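You operate a simulated robot arm through the tools that you are given. There is no shell and no other tool. Be economical: measure what you need, move in short steps, check, and stop when the job is done.

The job below is to be done with a simulated robot arm. You get a single attempt, and the scene is never put back.

## Task
Shut the lower drawer. Take the white bobbin from the packing table and put it on the mesh under the pegs. Take the small bottle from the top of the plywood bench and leave it on the card. Put one of the round brushes from the top of the plywood bench on the shelf under the plywood bench. Stack the 9 heel block from the top of the plywood bench on top of the 12 heel block. Put the rubber block on the top of the plywood bench. Take the silver can and leave it on the shelf under the plywood bench. Put the cream wax bar from the top of the finishing machine on the right wall shelf. Fetch the plastic cup and stand it on the black pad on the top of the plywood bench. Put the dustpan on the shelf under the plywood bench. Open the table drawer. Do these in any order. Set down upright: small bottle, silver can, plastic cup.
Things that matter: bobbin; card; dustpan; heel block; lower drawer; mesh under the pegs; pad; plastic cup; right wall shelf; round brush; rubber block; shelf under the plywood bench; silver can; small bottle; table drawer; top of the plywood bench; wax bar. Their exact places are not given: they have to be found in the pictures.

It is judged by the outcome, as a careful person would: the job done as asked, and still so three seconds after it is handed in. It fails if anything else is knocked over, pushed out of place, dropped, spilled or broken.

## Robot
A 6-joint arm with a two-finger gripper on a trunk, on a base that drives. Base frame: it is fixed to the floor where the robot stands at the start and does not move with it; the origin is under the middle of the robot, x ahead of it, y to its left, z up. Lengths are in mm, angles in degrees, forces in N, time in s.
Its first joint turns from -166.0 to 166.0 degrees. Places, roughly: bobbin [250, 1500, 750]; card [-2000, 3000, 750]; dustpan (32x24x9 cm) [-1500, 0, 0]; heel block [-2500, 2250, 750]; lower drawer [900, 100, 200]; mesh under the pegs (15x79 cm) [-3560, 1660, 900]; pad [-3000, 2250, 750]; plastic cup (10x10x20 cm) [-3500, 1700, 1600]; right wall shelf [-4400, 1200, 1700]; round brush (4x4x8 cm) [-1900, 2700, 900]; rubber block (5x5x3 cm) [-3200, 2000, 1000]; shelf under the plywood bench [-2200, 2400, 300]; silver can [-3250, 2000, 1500]; small bottle [-2000, 2500, 1000]; table drawer [-2000, -700, 700]; top of the plywood bench [-2200, 2400, 900]; wax bar [-4250, -1750, 750]. Payload 3.43 kg.
The tool frame sits at the grasp point between the pads (the TCP): z along the fingers, y along the line on which they close. The tips reach 20 mm beyond it. Largest opening 190 mm; the body of the gripper starts 248 mm behind the TCP.
Orientation is that of the tool frame in the base frame, as a unit quaternion [w, x, y, z]. With the fingers straight down and closing along the base's y, the tool's x points along the base's -x, its y along +y and its z along -z.

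## Interface
- The arm moves only by the tool nudge_tool. Its argument "rows" is one flat list of numbers, 6 for each row, row after row: the shift along the tool's x, y, z in units of 400 mm (1.0 is 400 mm), then the turn, a rotation vector about the tool's x, y, z in units of 45 degrees (1.0 is 45 degrees). In form: [tx, ty, tz, ax, ay, az, tx, ty, tz, ax, ay, az, ...]. A call has 1 to 20 rows; each row is the pose to reach, as a shift and turn from the pose commanded when the call began, along the tool's axes at that moment. "claw" is the closure in counts, from 0 (fully open) to 255 (shut), set as the call begins (left out, the last holds). A call with a number of a shift or a turn outside -1 to 1 is refused whole. Rows are played at 5 a second. More than 50 mm and 8.6 degrees between two rows, or a gripper value outside its range, and nothing of the call is played. Where a pose cannot be reached the arm comes as near as it can. A force on the tool above 40 N (or 10 N above the force at the start of the call, whichever is more), or a blocked arm, ends the call early, and 0.2 s more pass. Each finger travels about 45 mm/s and halts on what it meets, pressing with about 33 N; the grip force reading is that of the motor and also rises with nothing between the fingers. The clock runs only during rows and for 0.2 s after the last one: add rows that repeat a pose to give the fingers time. The reply holds the time, the measured pose of the TCP, the force on the tool along the base axes, the opening and the grip force, in the units named above and with some noise, with the torque about the TCP (base axes, N m) and any sound that the robot's microphone picked up.
- Cameras (640 x 400 px; columns grow to the right, rows downward): "scene" is now at [1, 150.1, 1273.8]; the picture's right is [-0.62, -0.79, 0.00], its down [-0.60, 0.47, -0.65] and it looks along [0.51, -0.40, -0.76] (base axes); focal length 214 px, centre (320, 200). "wrist" rides on the gripper at [70, -8, -288] in the tool frame; the picture's right is [0.12, 0.99, 0.00], its down [-0.96, 0.12, -0.25] and it looks along [-0.25, 0.03, 0.97] (tool axes); focal length 261 px, centre (320, 200).
- camera(camera): a new picture of that camera. It takes no simulated time.
- lift_body(by): slides the trunk up (or, below 0, down) by that many mm; the arm and the scene camera ride with it, the base frame stays. It gives what a move gives, with no picture.
- roll_base(legs): drives the robot by 1 to 6 legs, each [ahead, turn to the left] in mm and degrees, along the robot's own axes; the way and the turn of a leg run together, so that a leg with both is an arc; at most 1500 mm and 180 degrees a leg. The arm and the cameras ride along, it lands a little off, and it stops where it bumps. It gives what a move gives.
- aim_head(pan, tilt): turns the head with the scene camera to pan (to the left, within 155 degrees either way) and tilt (down, from -29 to 69), counted from straight ahead of the robot. It gives what a move gives.
- locate(camera, pixels): for up to 12 pixels [column, row] of the newest picture of that camera ("zoom" is the newest enlarged one), the place [x, y, z] in the base frame of the surface seen there, good to about 2 mm. It takes no simulated time.
- zoom(camera, box): a new picture of the part [left, top, right, bottom] of that camera's present view, enlarged. It takes no simulated time.
- hand_in(): hands the job in; it is judged then, once.

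Keep the steps short. Do not move on a guess: measure, check each grasp and each placing, and mend mistakes. In all there are 350 turns and 270 pictures (those below and enlarged ones count). Leave the gripper open and the arm clear of the work at the hand-in unless told otherwise, and finish with a single line.

The tools are called after "Emit:" as name(argument=value, ...) on one line, values as JSON. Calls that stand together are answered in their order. nudge_tool: Moves the arm, as the interface text tells. Its arguments: {"type":"object","properties":{"rows":{"type":"array"},"claw":{"type":"number"}},"required":["rows"]} The other tools are called the same way: lift_body (by) slides the trunk up or down; roll_base (legs) drives the base; aim_head (pan, tilt) turns the head that bears the scene camera; camera (camera) takes a picture; locate (camera, pixels) gives the place of the surface under pixels of a picture; zoom (camera, box) takes an enlarged picture of a part of a camera's view; hand_in () hands the job in.

At the start:

```text
time: 0.0
eef_pos: [388.6, 650.5, 1000.0]
tool_rot: [0.0, 0.0, 1.0, 0.0]
ft_force: [0.1, 0.2, 0.4]
wrist_torque: [0.0, -0.01, -0.02]
opening: 189.8
grasp_force: 0.1
trunk travel left (down, up): [-100.0, 140.0]
robot x, y, heading: [-0.4, 1.3, 0.2]
head pan, tilt: [7.3, 68.8]
```

scene: 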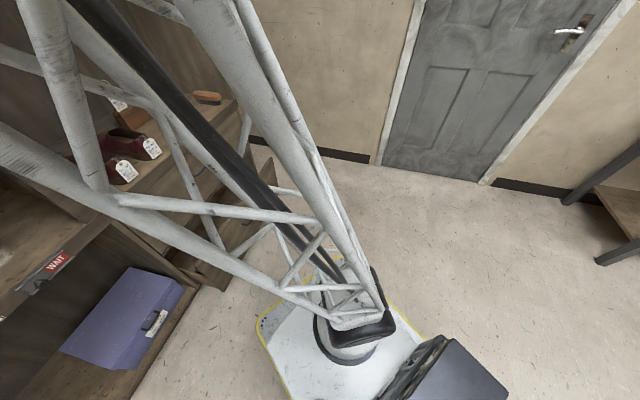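
wrist: 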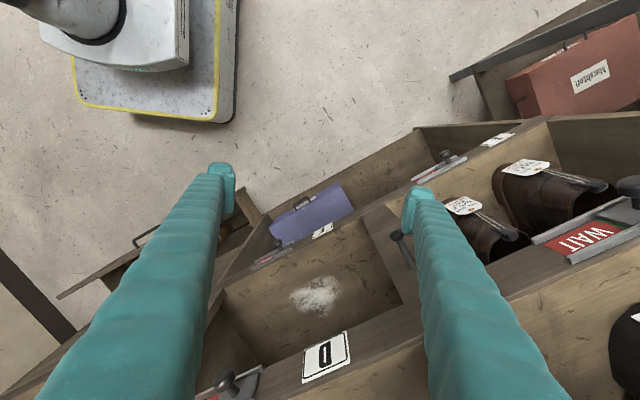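

I'll look around first, starting with the head level and straight ahead.

Emit:
aim_head(pan=0, tilt=20)

Emit:
camera(camera="scene")

Emit:
aim_head(pan=90, tilt=20)

Emit:
camera(camera="scene")

Emit:
aim_head(pan=150, tilt=20)

Emit:
camera(camera="scene")

Emit:
aim_head(pan=-130, tilt=20)

Emit:
camera(camera="scene")

```text
time: 1.2
eef_pos: [388.3, 651.8, 999.9]
tool_rot: [0.0, 0.001, 1.0, -0.001]
ft_force: [-0.5, 0.6, 0.3]
wrist_torque: [0.07, -0.15, 0.0]
opening: 189.9
grasp_force: 0.0
trunk travel left (down, up): [-100.0, 140.0]
robot x, y, heading: [-0.3, 0.2, -0.0]
head pan, tilt: [0.0, 20.0]
```

```text
267 pictures are left
```

scene: 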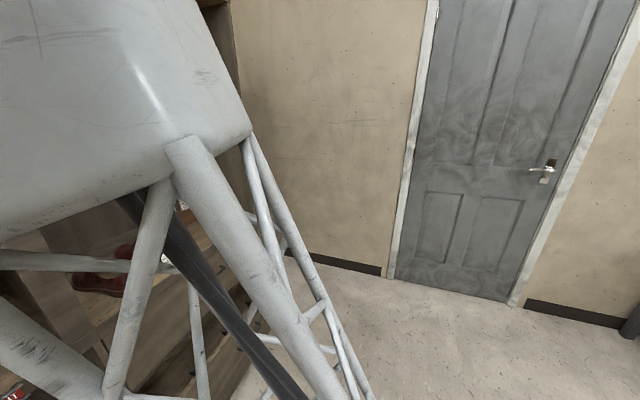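

```text
time: 2.8
eef_pos: [388.1, 651.7, 999.2]
tool_rot: [0.0, 0.0, 1.0, 0.0]
ft_force: [0.5, 0.6, 0.1]
wrist_torque: [0.04, 0.01, -0.02]
opening: 190.0
grasp_force: 0.1
trunk travel left (down, up): [-100.0, 140.0]
robot x, y, heading: [0.5, 0.2, -0.1]
head pan, tilt: [90.0, 20.0]
```

```text
266 pictures are left
```

scene: 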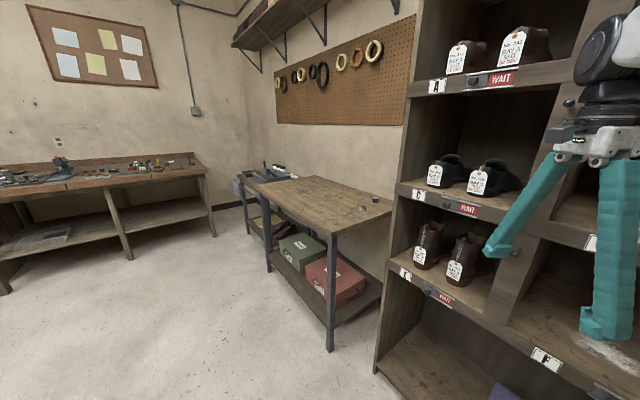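

```text
time: 4.1
eef_pos: [388.8, 650.6, 998.7]
tool_rot: [0.0, 0.0, 1.0, 0.0]
ft_force: [0.0, -0.8, -0.7]
wrist_torque: [-0.02, -0.03, -0.01]
opening: 190.0
grasp_force: 0.1
trunk travel left (down, up): [-100.0, 140.0]
robot x, y, heading: [1.5, -0.1, 0.1]
head pan, tilt: [150.0, 20.0]
```

```text
265 pictures are left
```

scene: 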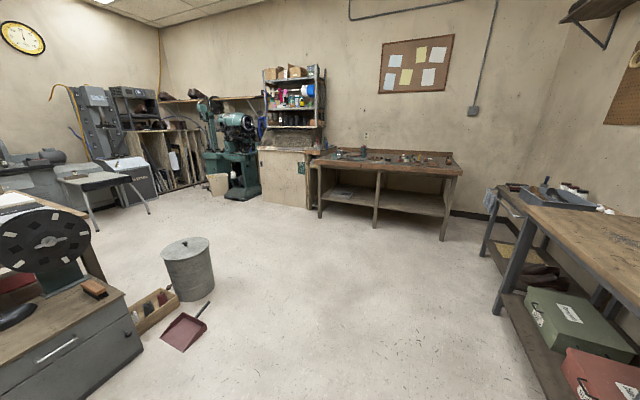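

```text
time: 8.0
eef_pos: [389.2, 652.0, 1000.2]
tool_rot: [0.0, 0.0, 1.0, 0.0]
ft_force: [-0.3, 0.4, 0.0]
wrist_torque: [0.02, -0.01, -0.04]
opening: 190.0
grasp_force: 0.0
trunk travel left (down, up): [-100.0, 140.0]
robot x, y, heading: [1.0, -0.4, -0.2]
head pan, tilt: [-130.0, 20.0]
```

```text
264 pictures are left
```

scene: 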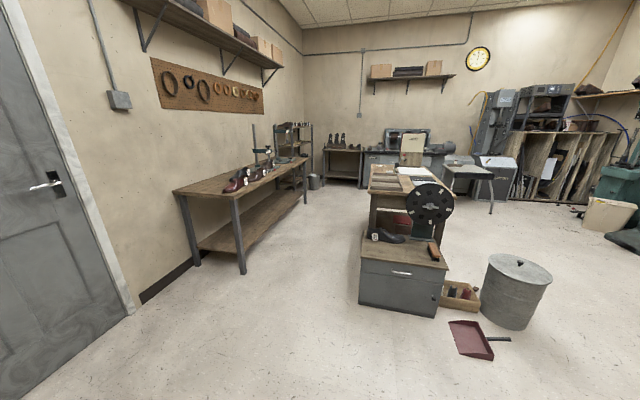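

I'll measure several places in each view. The current view first: drawer unit, dustpan, left table.

Emit:
locate(camera="scene", pixels=[[400, 273], [470, 335], [505, 339], [440, 200], [215, 185], [240, 222], [330, 145], [395, 310], [420, 170], [445, 255]])

Emit:
zoom(camera="scene", box=[330, 140, 560, 370])

Emit:
aim_head(pan=90, tilt=30)

Emit:
camera(camera="scene")

Emit:
locate(camera="scene", pixels=[[350, 150], [330, 180], [260, 150], [380, 170], [100, 130], [340, 250], [460, 250]])

```text
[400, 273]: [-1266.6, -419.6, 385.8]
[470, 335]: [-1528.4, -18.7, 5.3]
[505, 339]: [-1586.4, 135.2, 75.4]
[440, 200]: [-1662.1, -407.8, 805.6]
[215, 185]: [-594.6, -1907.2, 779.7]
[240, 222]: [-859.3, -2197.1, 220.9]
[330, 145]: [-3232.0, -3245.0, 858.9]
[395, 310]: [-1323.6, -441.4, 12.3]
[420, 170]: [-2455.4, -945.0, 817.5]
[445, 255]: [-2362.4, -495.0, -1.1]
```

```text
1.74 times, centred on (445, 255) of scene
```

zoom: 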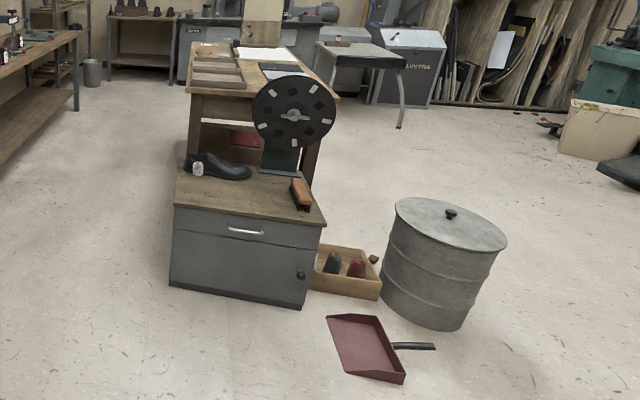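

```text
time: 11.1
eef_pos: [388.9, 651.9, 999.6]
tool_rot: [0.0, 0.0, 1.0, 0.0]
ft_force: [0.3, -0.1, -0.4]
wrist_torque: [0.03, -0.01, 0.0]
opening: 190.0
grasp_force: 0.0
trunk travel left (down, up): [-100.0, 140.0]
robot x, y, heading: [-4.4, 0.4, -0.0]
head pan, tilt: [90.0, 30.0]
```

```text
262 pictures are left
```

scene: 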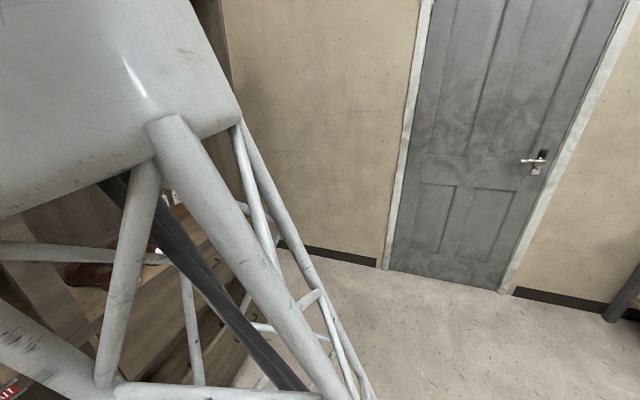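

```text
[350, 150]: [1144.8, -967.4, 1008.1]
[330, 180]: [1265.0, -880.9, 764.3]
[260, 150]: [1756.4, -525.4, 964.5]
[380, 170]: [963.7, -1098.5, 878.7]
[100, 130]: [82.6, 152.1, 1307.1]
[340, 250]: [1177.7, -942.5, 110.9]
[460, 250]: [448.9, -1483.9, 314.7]
```

The head view didn't match the commanded pan, so I'll check again.

Emit:
aim_head(pan=100, tilt=25)

Emit:
camera(camera="scene")

Emit:
locate(camera="scene", pixels=[[350, 150], [330, 180], [260, 150], [380, 170], [100, 130], [340, 250], [460, 250]])

```text
time: 11.9
eef_pos: [388.5, 651.3, 999.7]
tool_rot: [0.0, 0.001, 1.0, 0.0]
ft_force: [0.2, -0.9, -0.2]
wrist_torque: [0.02, -0.02, 0.03]
opening: 190.2
grasp_force: 0.0
trunk travel left (down, up): [-100.0, 140.0]
robot x, y, heading: [0.3, -1.0, -0.2]
head pan, tilt: [100.0, 25.0]
```

```text
261 pictures are left
```

scene: 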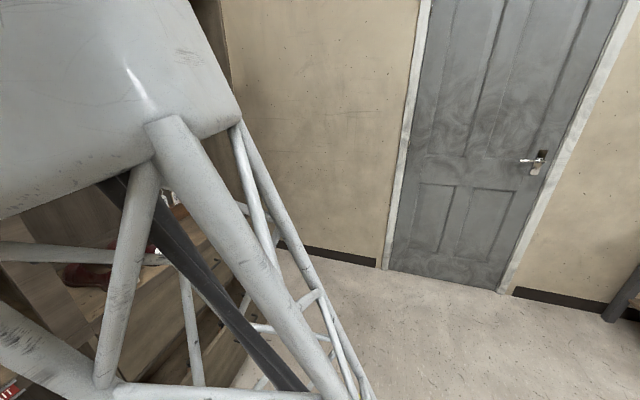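

```text
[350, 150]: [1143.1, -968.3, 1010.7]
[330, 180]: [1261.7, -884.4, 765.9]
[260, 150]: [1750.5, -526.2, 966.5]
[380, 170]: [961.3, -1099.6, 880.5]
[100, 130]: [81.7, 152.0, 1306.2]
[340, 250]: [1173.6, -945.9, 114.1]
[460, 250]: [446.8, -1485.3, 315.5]
```

The head seems to be held up by the arm link, so I'll try another path.

Emit:
aim_head(pan=100, tilt=-20)

Emit:
camera(camera="scene")

Emit:
aim_head(pan=0, tilt=20)

Emit:
aim_head(pan=120, tilt=20)

Emit:
camera(camera="scene")

```text
time: 13.0
eef_pos: [388.8, 650.9, 1000.3]
tool_rot: [0.0, 0.0, 1.0, 0.0]
ft_force: [-0.4, -0.3, 0.1]
wrist_torque: [0.04, -0.02, -0.04]
opening: 190.0
grasp_force: 0.1
trunk travel left (down, up): [-100.0, 140.0]
robot x, y, heading: [-2.4, -2.5, -0.1]
head pan, tilt: [100.0, -20.0]
```

```text
260 pictures are left
```

scene: 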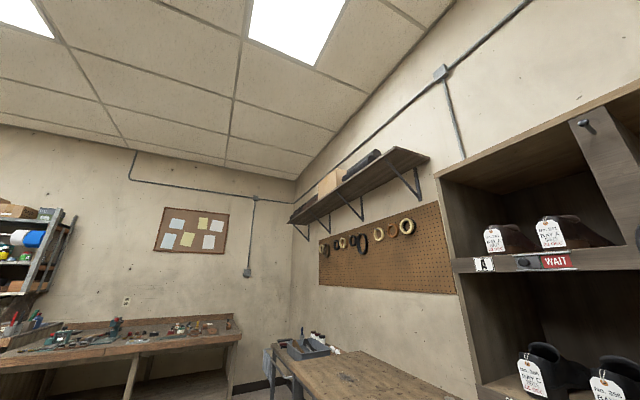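

```text
time: 14.7
eef_pos: [388.9, 651.8, 998.4]
tool_rot: [0.0, 0.0, 1.0, 0.0]
ft_force: [-0.2, -0.3, -0.1]
wrist_torque: [0.01, 0.01, 0.03]
opening: 190.0
grasp_force: 0.0
trunk travel left (down, up): [-100.0, 140.0]
robot x, y, heading: [-0.9, 1.3, -0.2]
head pan, tilt: [0.0, 20.0]
```

```text
time: 16.7
eef_pos: [388.7, 651.3, 999.1]
tool_rot: [0.0, 0.0, 1.0, 0.0]
ft_force: [-0.4, -0.2, 0.7]
wrist_torque: [-0.03, 0.02, 0.02]
opening: 189.9
grasp_force: 0.0
trunk travel left (down, up): [-100.0, 140.0]
robot x, y, heading: [-0.5, 1.5, 0.1]
head pan, tilt: [120.0, 20.0]
```

```text
259 pictures are left
```

scene: 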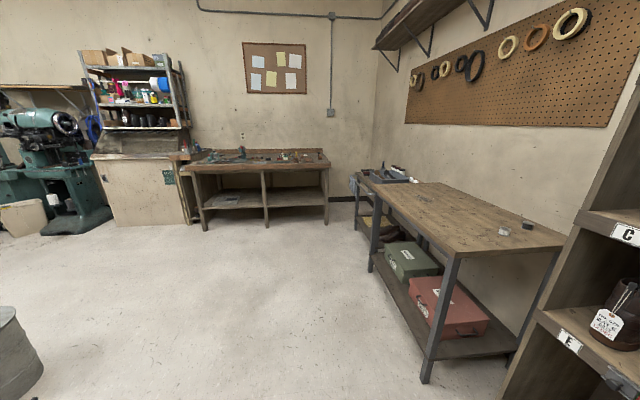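

The view now shows the packing table, plywood bench and rack. I'll measure and zoom.

Emit:
locate(camera="scene", pixels=[[525, 222], [505, 232], [450, 200], [400, 215], [220, 155], [300, 155], [230, 200], [130, 140], [130, 120], [135, 95], [300, 195], [265, 225]])

Emit:
zoom(camera="scene", box=[70, 30, 210, 170])

Emit:
zoom(camera="scene", box=[180, 120, 340, 240])

Emit:
zoom(camera="scene", box=[340, 140, 580, 290])

```text
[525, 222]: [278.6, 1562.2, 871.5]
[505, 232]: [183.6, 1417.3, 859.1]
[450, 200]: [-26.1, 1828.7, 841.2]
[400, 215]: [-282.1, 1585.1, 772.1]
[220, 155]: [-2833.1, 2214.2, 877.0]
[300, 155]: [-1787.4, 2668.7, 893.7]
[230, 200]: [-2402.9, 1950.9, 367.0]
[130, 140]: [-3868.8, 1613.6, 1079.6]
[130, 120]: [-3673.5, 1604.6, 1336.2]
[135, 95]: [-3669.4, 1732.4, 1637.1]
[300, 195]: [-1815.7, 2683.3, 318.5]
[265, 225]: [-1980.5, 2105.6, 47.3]
```

```text
2.86 times, centred on (140, 100) of scene
```

zoom: 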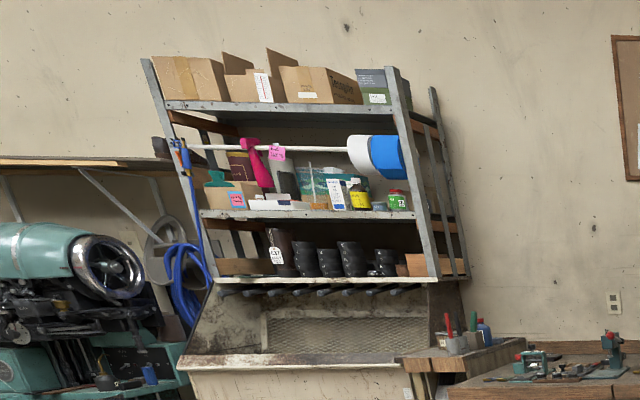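

```text
3.33 times, centred on (260, 180) of scene
```

zoom: 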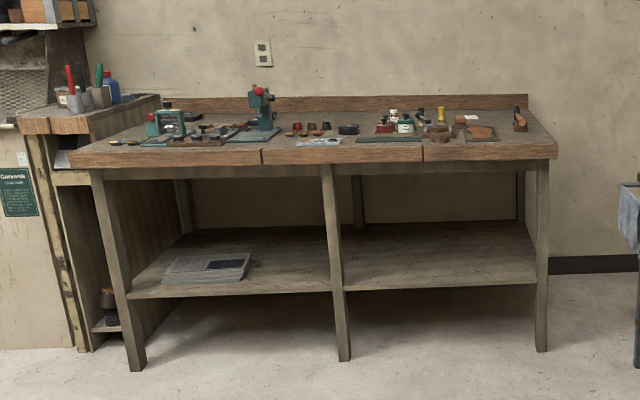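

```text
2.67 times, centred on (460, 215) of scene
```

zoom: 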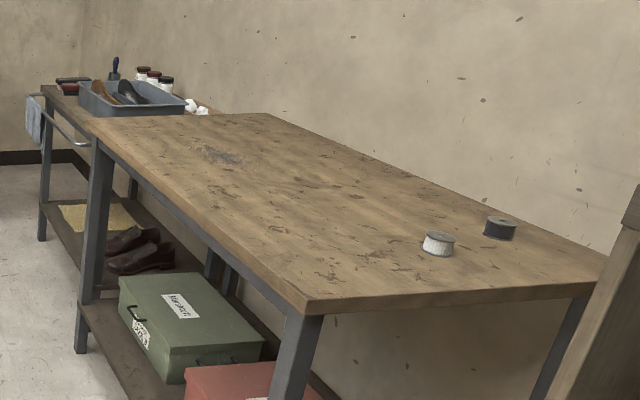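

The bobbin is at about (184,1417) on the packing table. I'll use the wrist view to find the open lower drawer near the robot.

Emit:
camera(camera="wrist")

Emit:
locate(camera="wrist", pixels=[[145, 240], [75, 295], [240, 200], [200, 235], [255, 235], [300, 205], [415, 130], [280, 380], [235, 390], [160, 230]])

Emit:
zoom(camera="wrist", box=[0, 150, 320, 400])

```text
255 pictures are left
```

wrist: 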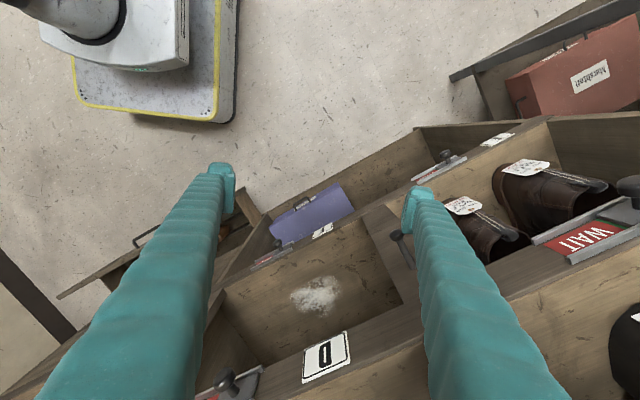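

```text
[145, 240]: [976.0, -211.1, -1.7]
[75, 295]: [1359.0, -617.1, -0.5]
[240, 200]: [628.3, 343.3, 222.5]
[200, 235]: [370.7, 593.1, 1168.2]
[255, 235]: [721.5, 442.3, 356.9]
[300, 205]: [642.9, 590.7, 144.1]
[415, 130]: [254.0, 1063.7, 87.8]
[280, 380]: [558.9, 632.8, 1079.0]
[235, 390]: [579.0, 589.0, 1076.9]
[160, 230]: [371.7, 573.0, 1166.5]
```

```text
1.60 times, centred on (160, 275) of wrist
```

zoom: 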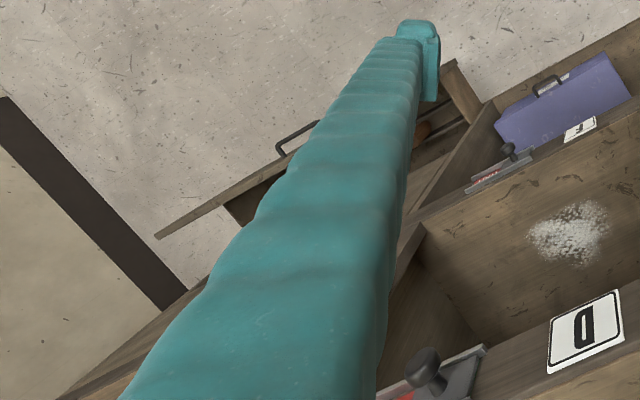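

The rack front passes close to the gripper. I'll back 400 mm straight away from it to get room, then look at it.

Emit:
roll_base(legs=[[-400, 0]])

Emit:
aim_head(pan=20, tilt=10)

Emit:
camera(camera="scene")

Emit:
camera(camera="wrist")

```text
time: 19.2
eef_pos: [-11.4, 651.7, 998.7]
tool_rot: [0.001, -0.001, 1.0, 0.0]
ft_force: [-0.4, 0.3, 0.3]
wrist_torque: [0.03, 0.01, 0.01]
opening: 190.0
grasp_force: 0.0
trunk travel left (down, up): [-100.0, 140.0]
robot x, y, heading: [-398.7, 4.5, 0.3]
head pan, tilt: [120.0, 20.0]
```

```text
time: 21.0
eef_pos: [-12.1, 652.0, 1000.2]
tool_rot: [0.0, -0.002, 1.0, 0.0]
ft_force: [-0.2, 0.7, -0.1]
wrist_torque: [0.0, -0.04, -0.03]
opening: 190.0
grasp_force: 0.1
trunk travel left (down, up): [-100.0, 140.0]
robot x, y, heading: [-394.9, -0.2, 0.2]
head pan, tilt: [20.0, 10.0]
```

```text
253 pictures are left
```

scene: 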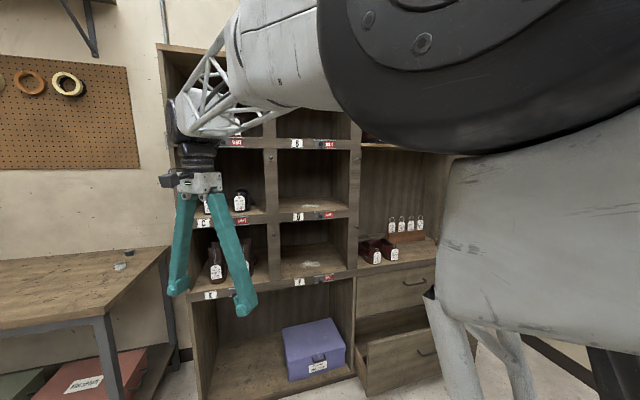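

```text
252 pictures are left
```

wrist: 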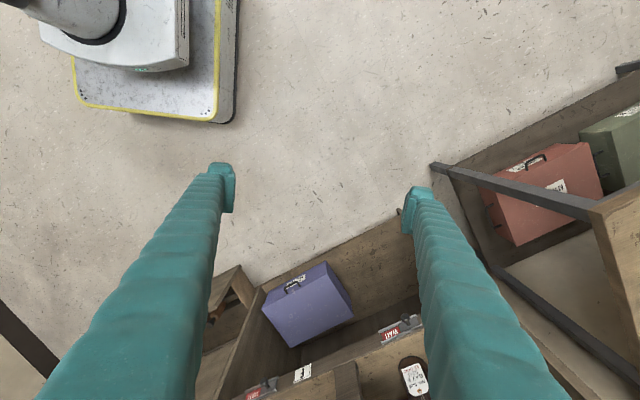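

Now I see the open lower drawer (about 400,365) with its handle at (430,350). I'll zoom and measure.

Emit:
locate(camera="scene", pixels=[[362, 350], [368, 380], [430, 350], [405, 340], [430, 328], [395, 285], [420, 282], [365, 290], [190, 300], [355, 280], [120, 265]])

Emit:
zoom(camera="scene", box=[340, 240, 500, 400])

```text
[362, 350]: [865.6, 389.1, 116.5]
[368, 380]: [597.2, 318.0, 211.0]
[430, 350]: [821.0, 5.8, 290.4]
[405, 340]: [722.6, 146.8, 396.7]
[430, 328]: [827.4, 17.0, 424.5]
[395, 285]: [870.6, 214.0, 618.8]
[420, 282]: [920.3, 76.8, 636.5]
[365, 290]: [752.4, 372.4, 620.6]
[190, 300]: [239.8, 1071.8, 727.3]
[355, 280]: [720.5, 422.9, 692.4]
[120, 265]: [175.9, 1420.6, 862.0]
```

```text
2.50 times, centred on (420, 320) of scene
```

zoom: 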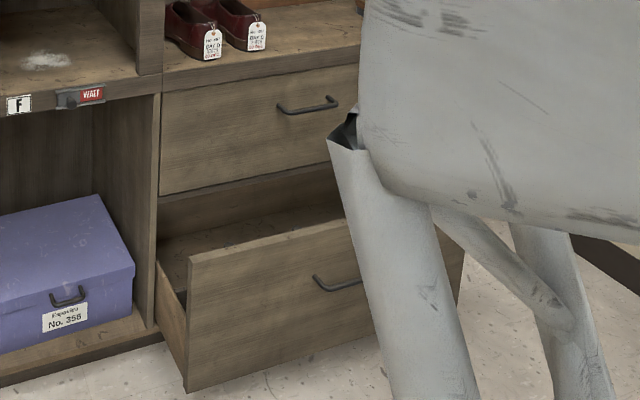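

Emit:
locate(camera="zoom", pixels=[[215, 320], [300, 310], [330, 287], [250, 250], [190, 262], [195, 370], [330, 250], [345, 225], [175, 300], [320, 105], [260, 130], [440, 255]])

```text
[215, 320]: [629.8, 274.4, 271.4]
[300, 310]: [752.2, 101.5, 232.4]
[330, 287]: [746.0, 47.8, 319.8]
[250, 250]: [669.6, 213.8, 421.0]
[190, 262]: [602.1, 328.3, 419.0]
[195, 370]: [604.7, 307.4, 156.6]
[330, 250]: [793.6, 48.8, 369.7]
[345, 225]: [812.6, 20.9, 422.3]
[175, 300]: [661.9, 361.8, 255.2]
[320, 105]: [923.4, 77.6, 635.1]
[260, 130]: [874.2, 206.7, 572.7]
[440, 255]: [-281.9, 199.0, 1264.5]
```

Lower drawer front sticks out about 160 mm (face direction (0.6,-0.8), normal (-0.8,-0.6)), its handle near (746,48,320). I'll swing the arm round to the front with the claw shut, at height 1000 where it's clear.

Emit:
nudge_tool(rows=[-0.056, -0.106, 0, 0, 0, 0, -0.111, -0.211, 0, 0, 0, 0, -0.167, -0.317, 0, 0, 0, 0, -0.223, -0.423, 0, 0, 0, 0, -0.279, -0.529, 0, 0, 0, 0, -0.334, -0.634, 0, 0, 0, 0, -0.39, -0.74, 0, 0, 0, 0], claw=255)

Emit:
nudge_tool(rows=[-0.056, -0.106, 0, 0, 0, -0.117, -0.111, -0.211, 0, 0, 0, -0.234, -0.167, -0.317, 0, 0, 0, -0.351, -0.223, -0.423, 0, 0, 0, -0.468, -0.279, -0.529, 0, 0, 0, -0.585, -0.334, -0.634, 0, 0, 0, -0.702, -0.39, -0.74, 0, 0, 0, -0.82])

Emit:
nudge_tool(rows=[0, 0, 0.1, 0, -0.166, 0, 0, 0, 0.2, 0, -0.333, 0, 0, 0, 0.3, 0, -0.5, 0, 0, 0, 0.4, 0, -0.667, 0, 0, 0, 0.5, 0, -0.833, 0, 0, 0, 0.6, 0, -1, 0])

Emit:
camera(camera="scene")

```text
time: 22.6
eef_pos: [144.4, 357.0, 998.7]
tool_rot: [0.0, -0.003, 1.0, 0.0]
ft_force: [0.0, 1.1, -0.2]
wrist_torque: [-0.14, -0.02, 0.03]
opening: 47.0
grasp_force: 0.1
trunk travel left (down, up): [-100.0, 140.0]
robot x, y, heading: [-399.7, -1.7, 0.4]
head pan, tilt: [20.0, 10.0]
```

```text
time: 24.2
eef_pos: [300.0, 59.6, 1000.6]
tool_rot: [0.0, -0.32, 0.947, 0.0]
ft_force: [-1.1, 0.5, 0.2]
wrist_torque: [-0.1, -0.06, 0.0]
opening: 0.3
grasp_force: 32.9
trunk travel left (down, up): [-100.0, 140.0]
robot x, y, heading: [-400.2, -0.2, 0.3]
head pan, tilt: [20.0, 10.0]
```

```text
time: 25.6
eef_pos: [299.8, 59.2, 758.6]
tool_rot: [0.361, -0.293, 0.877, 0.122]
ft_force: [0.6, 1.2, 1.0]
wrist_torque: [-0.15, 0.19, -0.05]
opening: 0.0
grasp_force: 33.1
trunk travel left (down, up): [-100.0, 140.0]
robot x, y, heading: [-401.4, 2.3, 0.1]
head pan, tilt: [20.0, 10.0]
```

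```text
250 pictures are left
```

scene: 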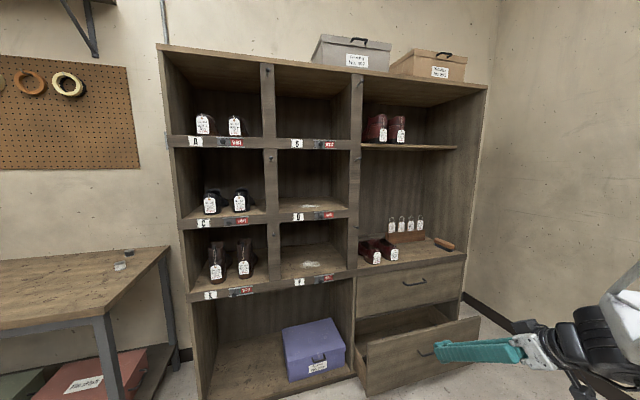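

Clear view now. I'll measure the lower drawer's face and handle.

Emit:
zoom(camera="scene", box=[330, 240, 500, 400])

Emit:
locate(camera="scene", pixels=[[370, 380], [400, 370], [425, 355], [420, 335], [370, 290], [455, 270], [460, 325], [475, 322], [365, 348]])

```text
2.50 times, centred on (415, 320) of scene
```

zoom: 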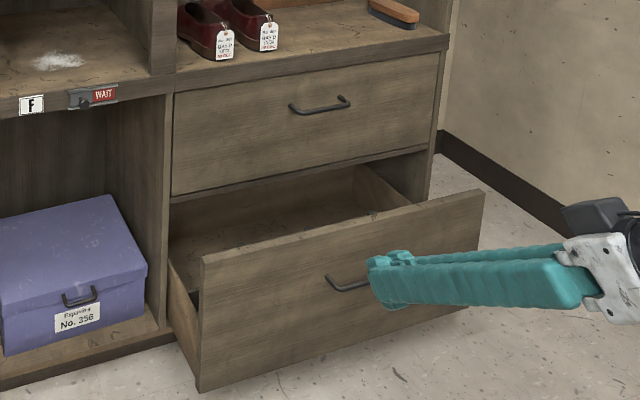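

```text
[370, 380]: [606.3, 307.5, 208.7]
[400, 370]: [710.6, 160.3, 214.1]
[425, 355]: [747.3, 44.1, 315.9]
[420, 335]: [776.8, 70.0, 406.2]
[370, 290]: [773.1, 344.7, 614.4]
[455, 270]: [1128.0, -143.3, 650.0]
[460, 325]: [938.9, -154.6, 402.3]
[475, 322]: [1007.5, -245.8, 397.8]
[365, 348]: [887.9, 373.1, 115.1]
```

Face centre is near (802,39), top edge at z 421. I'll drive 380 mm ahead, then line up above the handle.

Emit:
roll_base(legs=[[380, 0]])

```text
time: 28.0
eef_pos: [683.7, 63.0, 758.7]
tool_rot: [0.363, -0.295, 0.875, 0.123]
ft_force: [-0.3, 0.4, 0.3]
wrist_torque: [0.03, -0.02, -0.01]
opening: 0.1
grasp_force: 32.9
trunk travel left (down, up): [-100.0, 140.0]
robot x, y, heading: [-17.4, -1.6, 0.3]
head pan, tilt: [20.0, 10.0]
```

Emit:
nudge_tool(rows=[0.074, -0.025, 0.071, 0, 0, 0, 0.149, -0.05, 0.142, 0, 0, 0, 0.223, -0.075, 0.213, 0, 0, 0, 0.298, -0.1, 0.284, 0, 0, 0, 0.372, -0.125, 0.356, 0, 0, 0, 0.447, -0.15, 0.427, 0, 0, 0, 0.521, -0.175, 0.498, 0, 0, 0, 0.596, -0.2, 0.569, 0, 0, 0, 0.67, -0.2245, 0.64, 0, 0, 0])

Emit:
camera(camera="scene")

```text
time: 30.0
eef_pos: [767.7, -28.6, 429.2]
tool_rot: [0.34, -0.294, 0.882, 0.143]
ft_force: [0.2, 0.2, 2.4]
wrist_torque: [-0.16, 0.13, -0.05]
opening: 0.0
grasp_force: 32.6
out of reach, approached as far as the arm can: row 6, 7, 8, 9
trunk travel left (down, up): [-100.0, 140.0]
robot x, y, heading: [-15.1, 1.8, 0.5]
head pan, tilt: [20.0, 10.0]
```

```text
248 pictures are left
```

scene: 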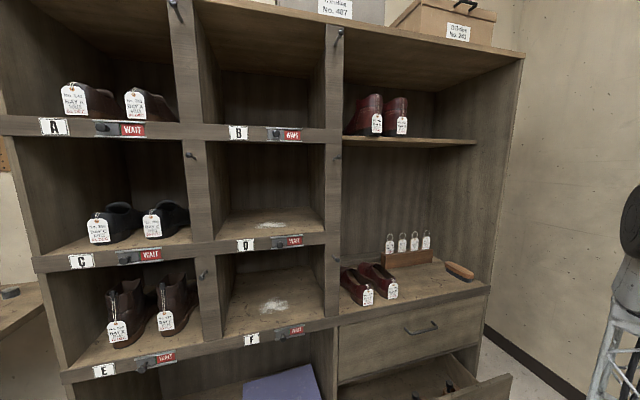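

The arm ran out of reach low down, so I'll lower the trunk, which brings the tool to about 385.

Emit:
lift_body(by=-50)

```text
time: 30.9
eef_pos: [767.6, -28.6, 379.6]
tool_rot: [0.339, -0.295, 0.882, 0.143]
ft_force: [-0.1, -0.6, 0.3]
wrist_torque: [0.01, 0.01, -0.01]
opening: 0.0
grasp_force: 32.5
trunk travel left (down, up): [-50.0, 190.0]
robot x, y, heading: [-18.7, -0.6, 0.6]
head pan, tilt: [20.0, 10.0]
```

Emit:
nudge_tool(rows=[-0.044, 0, 0.044, 0, 0, 0])

```text
time: 31.3
eef_pos: [787.1, -12.1, 379.5]
tool_rot: [0.34, -0.294, 0.882, 0.144]
ft_force: [0.1, 0.3, -0.8]
wrist_torque: [0.05, 0.0, 0.0]
opening: 0.1
grasp_force: 33.2
trunk travel left (down, up): [-50.0, 190.0]
robot x, y, heading: [-15.3, 1.1, 0.4]
head pan, tilt: [20.0, 10.0]
```

The tool moved 25 mm as expected, so now I push.

Emit:
nudge_tool(rows=[-0.044, 0, 0.044, 0, 0, 0, -0.088, 0, 0.088, 0, 0, 0, -0.132, 0, 0.132, 0, 0, 0, -0.176, 0, 0.176, 0, 0, 0, -0.22, 0, 0.22, 0, 0, 0, -0.264, 0, 0.264, 0, 0, 0])

Emit:
camera(camera="wrist")

```text
time: 32.7
eef_pos: [904.3, 79.6, 373.6]
tool_rot: [0.341, -0.294, 0.882, 0.142]
ft_force: [-0.7, -0.6, -0.5]
wrist_torque: [0.03, 0.01, 0.02]
opening: 0.1
grasp_force: 32.9
trunk travel left (down, up): [-50.0, 190.0]
robot x, y, heading: [-12.5, 1.1, 0.2]
head pan, tilt: [20.0, 10.0]
```

```text
247 pictures are left
```

wrist: 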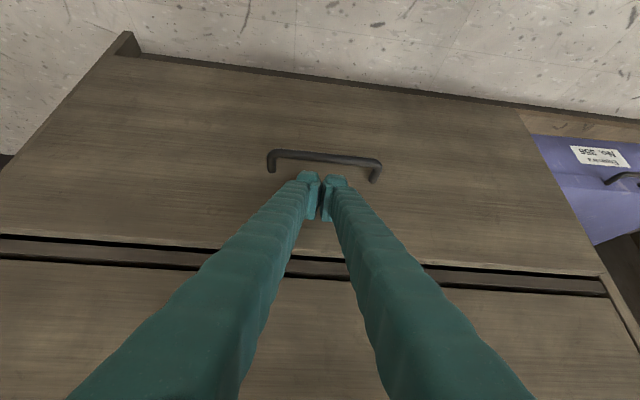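

It's nearly shut, so I'll push on in small steps until the force rises.

Emit:
nudge_tool(rows=[-0.022, 0, 0.022, 0, 0, 0, -0.04, 0, 0.04, 0, 0, 0, -0.055, 0, 0.055, 0, 0, 0, -0.07, 0, 0.07, 0, 0, 0])

Emit:
camera(camera="wrist")

Emit:
locate(camera="wrist", pixels=[[200, 180], [480, 200], [100, 320], [550, 350], [440, 220], [450, 320]])

```text
time: 33.5
eef_pos: [924.2, 93.0, 373.8]
tool_rot: [0.337, -0.293, 0.883, 0.142]
ft_force: [-5.3, -3.5, 2.3]
wrist_torque: [0.02, -0.06, -0.07]
opening: 0.1
grasp_force: 33.2
trunk travel left (down, up): [-50.0, 190.0]
robot x, y, heading: [-19.6, -0.5, 0.1]
head pan, tilt: [20.0, 10.0]
stopped in row 3: the force on the tool passed its limit at 54 N (the readings are from after the stop); the commanded pose is now the measured one
```

```text
246 pictures are left
```

wrist: 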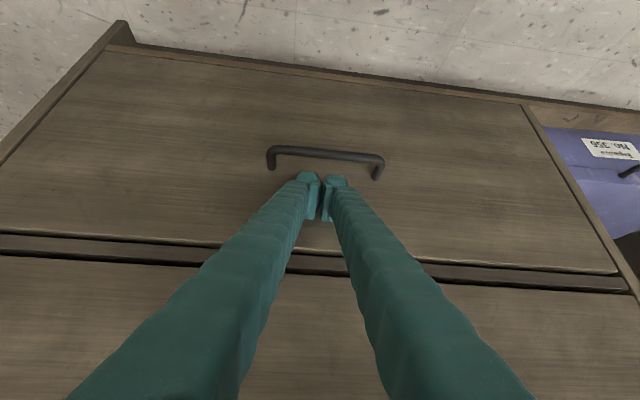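

```text
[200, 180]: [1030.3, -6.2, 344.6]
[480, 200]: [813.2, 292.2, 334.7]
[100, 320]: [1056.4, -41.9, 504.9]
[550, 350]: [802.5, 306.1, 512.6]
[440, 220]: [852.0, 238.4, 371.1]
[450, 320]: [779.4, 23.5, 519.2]
```

The lower face is flush with the upper one: shut. I'll back the tool off and raise it.

Emit:
nudge_tool(rows=[0.07, 0, -0.07, 0, 0, 0, 0.14, 0, -0.14, 0, 0, 0, 0.21, 0, -0.21, 0, 0, 0, 0.28, 0, -0.28, 0, 0, 0, 0.28, 0, -0.38, 0, 0, 0, 0.28, 0, -0.48, 0, 0, 0, 0.28, 0, -0.58, 0, 0, 0, 0.28, 0, -0.68, 0, 0, 0, 0.2, 0, -0.76, 0, 0, 0, 0.1, 0, -0.82, 0, 0, 0])

Emit:
camera(camera="wrist")

```text
time: 35.7
eef_pos: [736.1, -71.7, 584.3]
tool_rot: [0.338, -0.293, 0.883, 0.143]
ft_force: [0.1, 0.4, -0.5]
wrist_torque: [0.06, 0.0, 0.02]
opening: 0.3
grasp_force: 33.0
trunk travel left (down, up): [-50.0, 190.0]
robot x, y, heading: [-18.7, 2.0, 0.1]
head pan, tilt: [20.0, 10.0]
```

```text
245 pictures are left
```

wrist: 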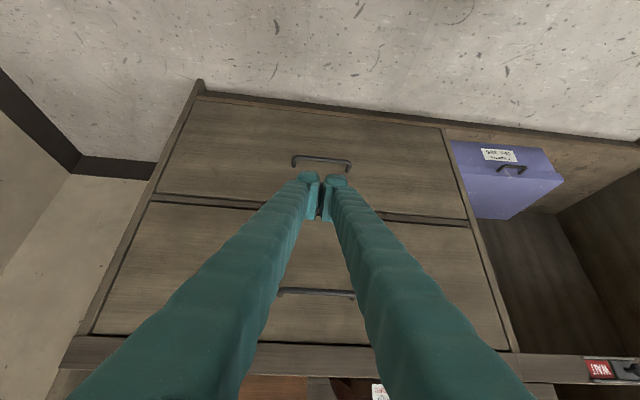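

Lower drawer is shut. I'll bring the arm to a compact carry pose with the tool down, claw open.

Emit:
nudge_tool(rows=[-0.045, 0.055, -0.093, 0.042, 0.1, 0.086, -0.09, 0.109, -0.186, 0.084, 0.199, 0.173, -0.135, 0.164, -0.279, 0.127, 0.299, 0.259, -0.18, 0.218, -0.372, 0.169, 0.398, 0.346, -0.225, 0.273, -0.465, 0.211, 0.498, 0.432, -0.27, 0.327, -0.558, 0.253, 0.597, 0.518, -0.315, 0.382, -0.651, 0.295, 0.697, 0.605, -0.361, 0.436, -0.744, 0.338, 0.796, 0.691, -0.406, 0.491, -0.837, 0.38, 0.896, 0.778], claw=0)

Emit:
aim_head(pan=60, tilt=20)

Emit:
camera(camera="scene")

```text
time: 37.7
eef_pos: [535.5, -0.4, 950.3]
tool_rot: [-0.001, 0.001, 1.0, -0.001]
ft_force: [0.3, -0.5, 0.8]
wrist_torque: [0.0, -0.04, 0.01]
opening: 177.9
grasp_force: 0.0
trunk travel left (down, up): [-50.0, 190.0]
robot x, y, heading: [-17.9, -0.4, 0.1]
head pan, tilt: [20.0, 10.0]
```

```text
time: 38.8
eef_pos: [536.0, 0.6, 949.7]
tool_rot: [0.0, 0.0, 1.0, 0.001]
ft_force: [0.6, 0.0, 0.2]
wrist_torque: [-0.05, 0.02, 0.02]
opening: 190.0
grasp_force: 0.0
trunk travel left (down, up): [-50.0, 190.0]
robot x, y, heading: [-15.5, -3.4, 0.2]
head pan, tilt: [60.0, 20.0]
```

```text
244 pictures are left
```

scene: 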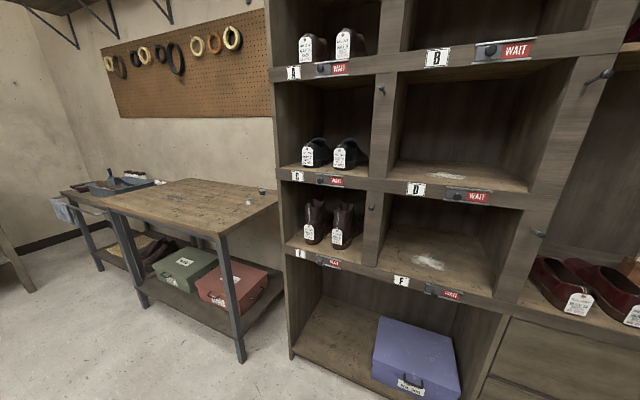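

I'll drive to a place in front of the packing table: back 300, turn left ~96°, ahead 970, turn right to face the table.

Emit:
roll_base(legs=[[-300, 0], [0, 95.7], [970, 0], [0, -58.8]])

Emit:
aim_head(pan=0, tilt=40)

Emit:
camera(camera="scene")

Emit:
camera(camera="wrist")

```text
time: 52.4
eef_pos: [36.1, 1271.0, 950.3]
tool_rot: [0.0, -0.309, 0.951, -0.001]
ft_force: [-0.2, 0.0, -0.9]
wrist_torque: [0.01, 0.01, -0.01]
opening: 189.9
grasp_force: 0.2
trunk travel left (down, up): [-50.0, 190.0]
robot x, y, heading: [-412.2, 947.5, 36.2]
head pan, tilt: [60.0, 20.0]
```

```text
time: 53.7
eef_pos: [36.4, 1272.8, 951.2]
tool_rot: [0.0, -0.309, 0.951, 0.0]
ft_force: [0.3, 0.4, 0.0]
wrist_torque: [-0.01, 0.04, -0.02]
opening: 189.9
grasp_force: 0.1
trunk travel left (down, up): [-50.0, 190.0]
robot x, y, heading: [-411.2, 947.8, 36.3]
head pan, tilt: [0.0, 40.0]
```

```text
243 pictures are left
```

scene: 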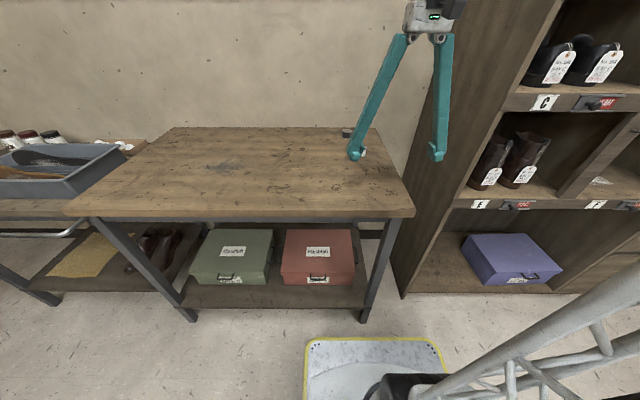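

```text
242 pictures are left
```

wrist: 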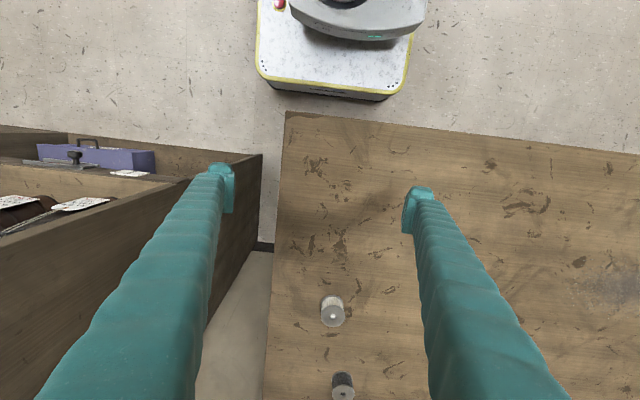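

The white bobbin is at wrist pixel (332,311), and the black one is behind it. I'll measure.

Emit:
locate(camera="wrist", pixels=[[322, 316], [343, 317], [333, 303], [333, 325], [310, 320], [360, 300], [342, 393], [270, 320], [255, 200]])

Emit:
zoom(camera="wrist", box=[290, 280, 380, 400])

```text
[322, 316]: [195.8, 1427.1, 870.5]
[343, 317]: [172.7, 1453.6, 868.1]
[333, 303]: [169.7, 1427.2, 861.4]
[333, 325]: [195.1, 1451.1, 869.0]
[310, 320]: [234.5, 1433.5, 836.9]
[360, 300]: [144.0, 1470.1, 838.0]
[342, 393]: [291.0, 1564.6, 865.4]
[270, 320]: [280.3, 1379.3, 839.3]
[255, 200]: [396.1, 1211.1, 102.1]
```

```text
3.33 times, centred on (335, 340) of wrist
```

zoom: 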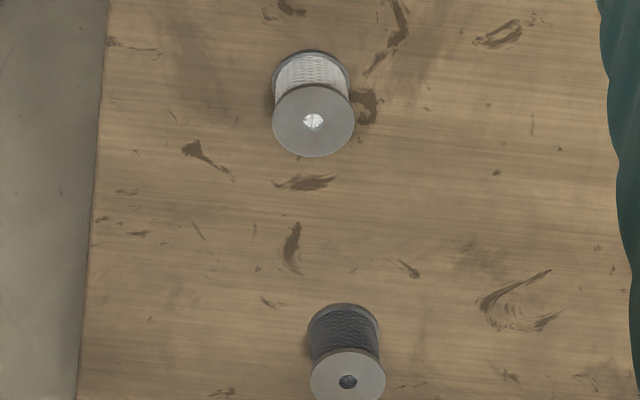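

Bobbin top centre is about (184,1440,870), table at 838. I'll move over it with the claw partly closed, then check.

Emit:
nudge_tool(rows=[-0.109, 0.024, 0, 0, 0, 0, -0.218, 0.048, 0, 0, 0, 0, -0.326, 0.073, 0, 0, 0, 0, -0.435, 0.097, 0, 0, 0, 0, -0.544, 0.121, 0, 0, 0, 0, -0.544, 0.121, 0.07, 0, 0, 0], claw=130)

Emit:
camera(camera="wrist")

```text
time: 55.1
eef_pos: [183.5, 1438.6, 925.5]
tool_rot: [0.0, -0.308, 0.951, 0.001]
ft_force: [-0.6, -0.6, 0.3]
wrist_torque: [-0.02, 0.04, -0.02]
opening: 92.9
grasp_force: 0.1
trunk travel left (down, up): [-50.0, 190.0]
robot x, y, heading: [-409.0, 946.8, 36.3]
head pan, tilt: [0.0, 40.0]
```

```text
240 pictures are left
```

wrist: 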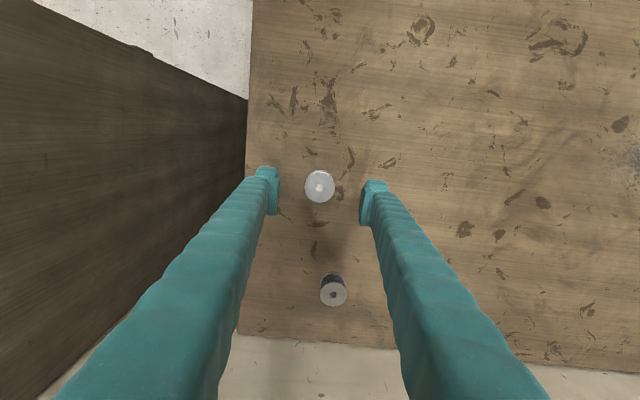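

It's centred between the fingers. I'll go down to z 862 and close.

Emit:
nudge_tool(rows=[0, 0, 0.08, 0, 0, 0, 0, 0, 0.159, 0, 0, 0])

Emit:
nudge_tool(rows=[0, 0, 0, 0, 0, 0, 0, 0, 0, 0, 0, 0, 0, 0, 0, 0, 0, 0, 0, 0, 0, 0, 0, 0, 0, 0, 0, 0, 0, 0], claw=255)

Emit:
nudge_tool(rows=[0, 0, -0.08, 0, 0, 0, 0, 0, -0.16, 0, 0, 0, 0, 0, -0.25, 0, 0, 0])

Emit:
camera(camera="wrist")

```text
time: 55.7
eef_pos: [183.1, 1438.3, 859.6]
tool_rot: [-0.001, -0.309, 0.951, 0.0]
ft_force: [-0.1, -0.1, -0.9]
wrist_torque: [0.01, -0.04, -0.01]
opening: 93.3
grasp_force: 0.1
trunk travel left (down, up): [-50.0, 190.0]
robot x, y, heading: [-409.0, 952.6, 36.1]
head pan, tilt: [0.0, 40.0]
```

```text
time: 56.9
eef_pos: [183.9, 1438.2, 859.5]
tool_rot: [-0.001, -0.309, 0.951, 0.001]
ft_force: [0.2, 0.1, 0.8]
wrist_torque: [0.0, -0.01, -0.01]
opening: 38.8
grasp_force: 32.9
trunk travel left (down, up): [-50.0, 190.0]
robot x, y, heading: [-413.0, 950.4, 36.1]
head pan, tilt: [0.0, 40.0]
```

```text
time: 57.7
eef_pos: [182.6, 1439.7, 959.3]
tool_rot: [0.0, -0.309, 0.951, -0.001]
ft_force: [0.4, -0.3, -0.6]
wrist_torque: [-0.04, 0.04, -0.01]
opening: 38.5
grasp_force: 33.0
trunk travel left (down, up): [-50.0, 190.0]
robot x, y, heading: [-413.3, 946.0, 36.3]
head pan, tilt: [0.0, 40.0]
```

```text
239 pictures are left
```

wrist: 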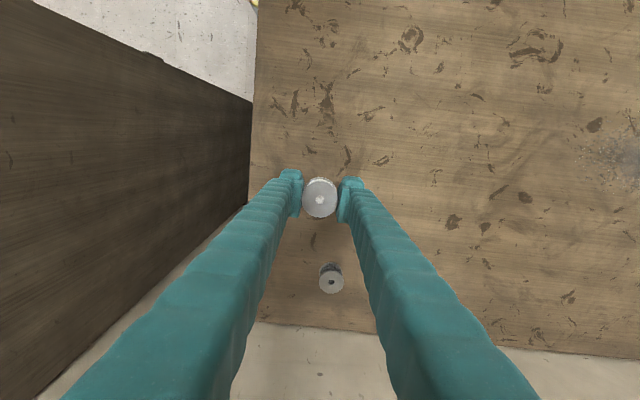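

Bobbin held (38 mm). I'll retract and raise, then look toward the room to measure the trash can and cabinet before driving.

Emit:
nudge_tool(rows=[0.1, 0, -0.05, 0, 0, 0, 0.2, 0, -0.1, 0, 0, 0, 0.3, 0, -0.15, 0, 0, 0, 0.4, 0, -0.2, 0, 0, 0, 0.5, 0, -0.2, 0, 0, 0, 0.56, 0, -0.2, 0, 0, 0])

Emit:
aim_head(pan=130, tilt=20)

Emit:
camera(camera="scene")

```text
time: 59.1
eef_pos: [0.9, 1307.5, 1039.2]
tool_rot: [-0.001, -0.308, 0.951, -0.001]
ft_force: [-0.3, 0.1, -0.3]
wrist_torque: [-0.1, 0.12, 0.01]
opening: 38.7
grasp_force: 33.2
trunk travel left (down, up): [-50.0, 190.0]
robot x, y, heading: [-413.4, 949.8, 36.3]
head pan, tilt: [0.0, 40.0]
```

```text
time: 61.2
eef_pos: [1.3, 1306.6, 1041.1]
tool_rot: [0.0, -0.31, 0.951, 0.0]
ft_force: [-0.3, 0.3, -0.4]
wrist_torque: [-0.01, 0.01, 0.02]
opening: 38.6
grasp_force: 32.9
trunk travel left (down, up): [-50.0, 190.0]
robot x, y, heading: [-413.1, 950.0, 36.2]
head pan, tilt: [130.0, 20.0]
```

```text
238 pictures are left
```

scene: 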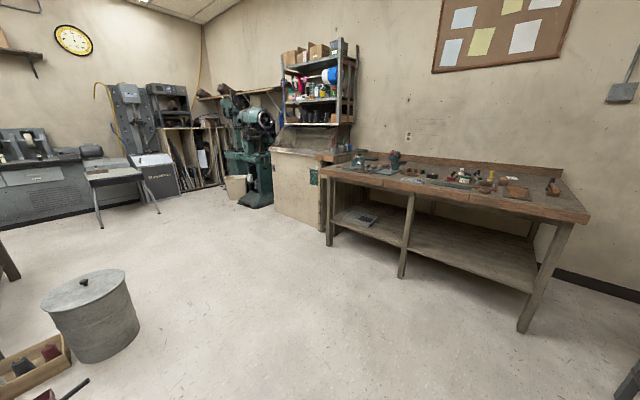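

Emit:
locate(camera="scene", pixels=[[120, 345], [138, 320], [125, 280], [400, 275], [520, 330], [278, 215], [310, 228], [325, 240], [255, 205], [235, 205], [310, 150], [300, 132]])

Emit:
zoom(camera="scene", box=[260, 30, 380, 180])

Emit:
zoom(camera="scene", box=[330, 130, 600, 240])

```text
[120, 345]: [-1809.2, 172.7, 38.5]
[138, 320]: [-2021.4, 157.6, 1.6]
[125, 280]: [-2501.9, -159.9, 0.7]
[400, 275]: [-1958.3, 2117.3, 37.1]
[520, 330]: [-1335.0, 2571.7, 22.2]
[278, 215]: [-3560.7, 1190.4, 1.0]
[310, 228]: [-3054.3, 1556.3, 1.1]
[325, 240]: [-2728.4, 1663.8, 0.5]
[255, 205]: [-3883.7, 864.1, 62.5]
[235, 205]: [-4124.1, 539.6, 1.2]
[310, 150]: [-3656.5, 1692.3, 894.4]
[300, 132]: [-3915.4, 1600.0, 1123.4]
```

```text
2.67 times, centred on (320, 105) of scene
```

zoom: 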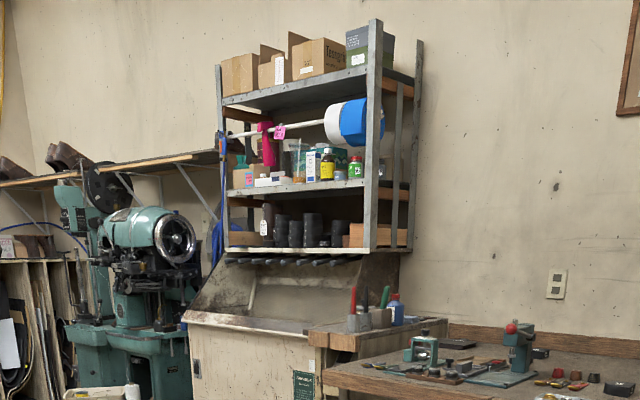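

```text
2.37 times, centred on (465, 185) of scene
```

zoom: 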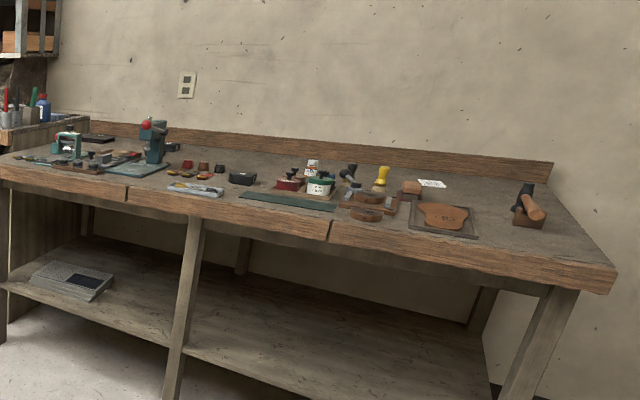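

Can edge is around y 170 and the cabinet front is at v≈-3080. I'll drive across the room to stand in front of the cabinet.

Emit:
roll_base(legs=[[0, 147.2], [1221, 0], [1221, 0], [0, -56.6]])

Emit:
aim_head(pan=0, tilt=5)

Emit:
camera(camera="scene")

```text
time: 82.3
eef_pos: [-3209.2, 1119.5, 1041.0]
tool_rot: [0.0, 0.899, -0.437, -0.001]
ft_force: [0.1, 0.4, -0.5]
wrist_torque: [-0.01, -0.02, 0.03]
opening: 38.9
grasp_force: 32.8
trunk travel left (down, up): [-50.0, 190.0]
robot x, y, heading: [-2836.7, 722.9, 128.4]
head pan, tilt: [130.0, 20.0]
```

```text
time: 84.4
eef_pos: [-3209.2, 1120.2, 1040.2]
tool_rot: [-0.001, 0.9, -0.436, 0.001]
ft_force: [-0.3, 0.8, 0.2]
wrist_torque: [0.01, 0.0, 0.01]
opening: 38.7
grasp_force: 32.9
trunk travel left (down, up): [-50.0, 190.0]
robot x, y, heading: [-2833.5, 720.5, 128.3]
head pan, tilt: [0.0, 5.0]
```

```text
235 pictures are left
```

scene: 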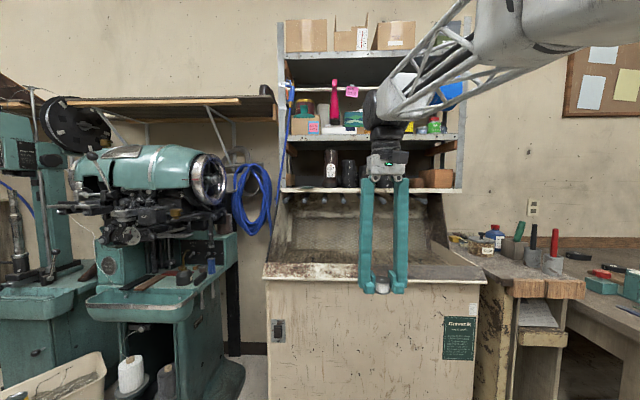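

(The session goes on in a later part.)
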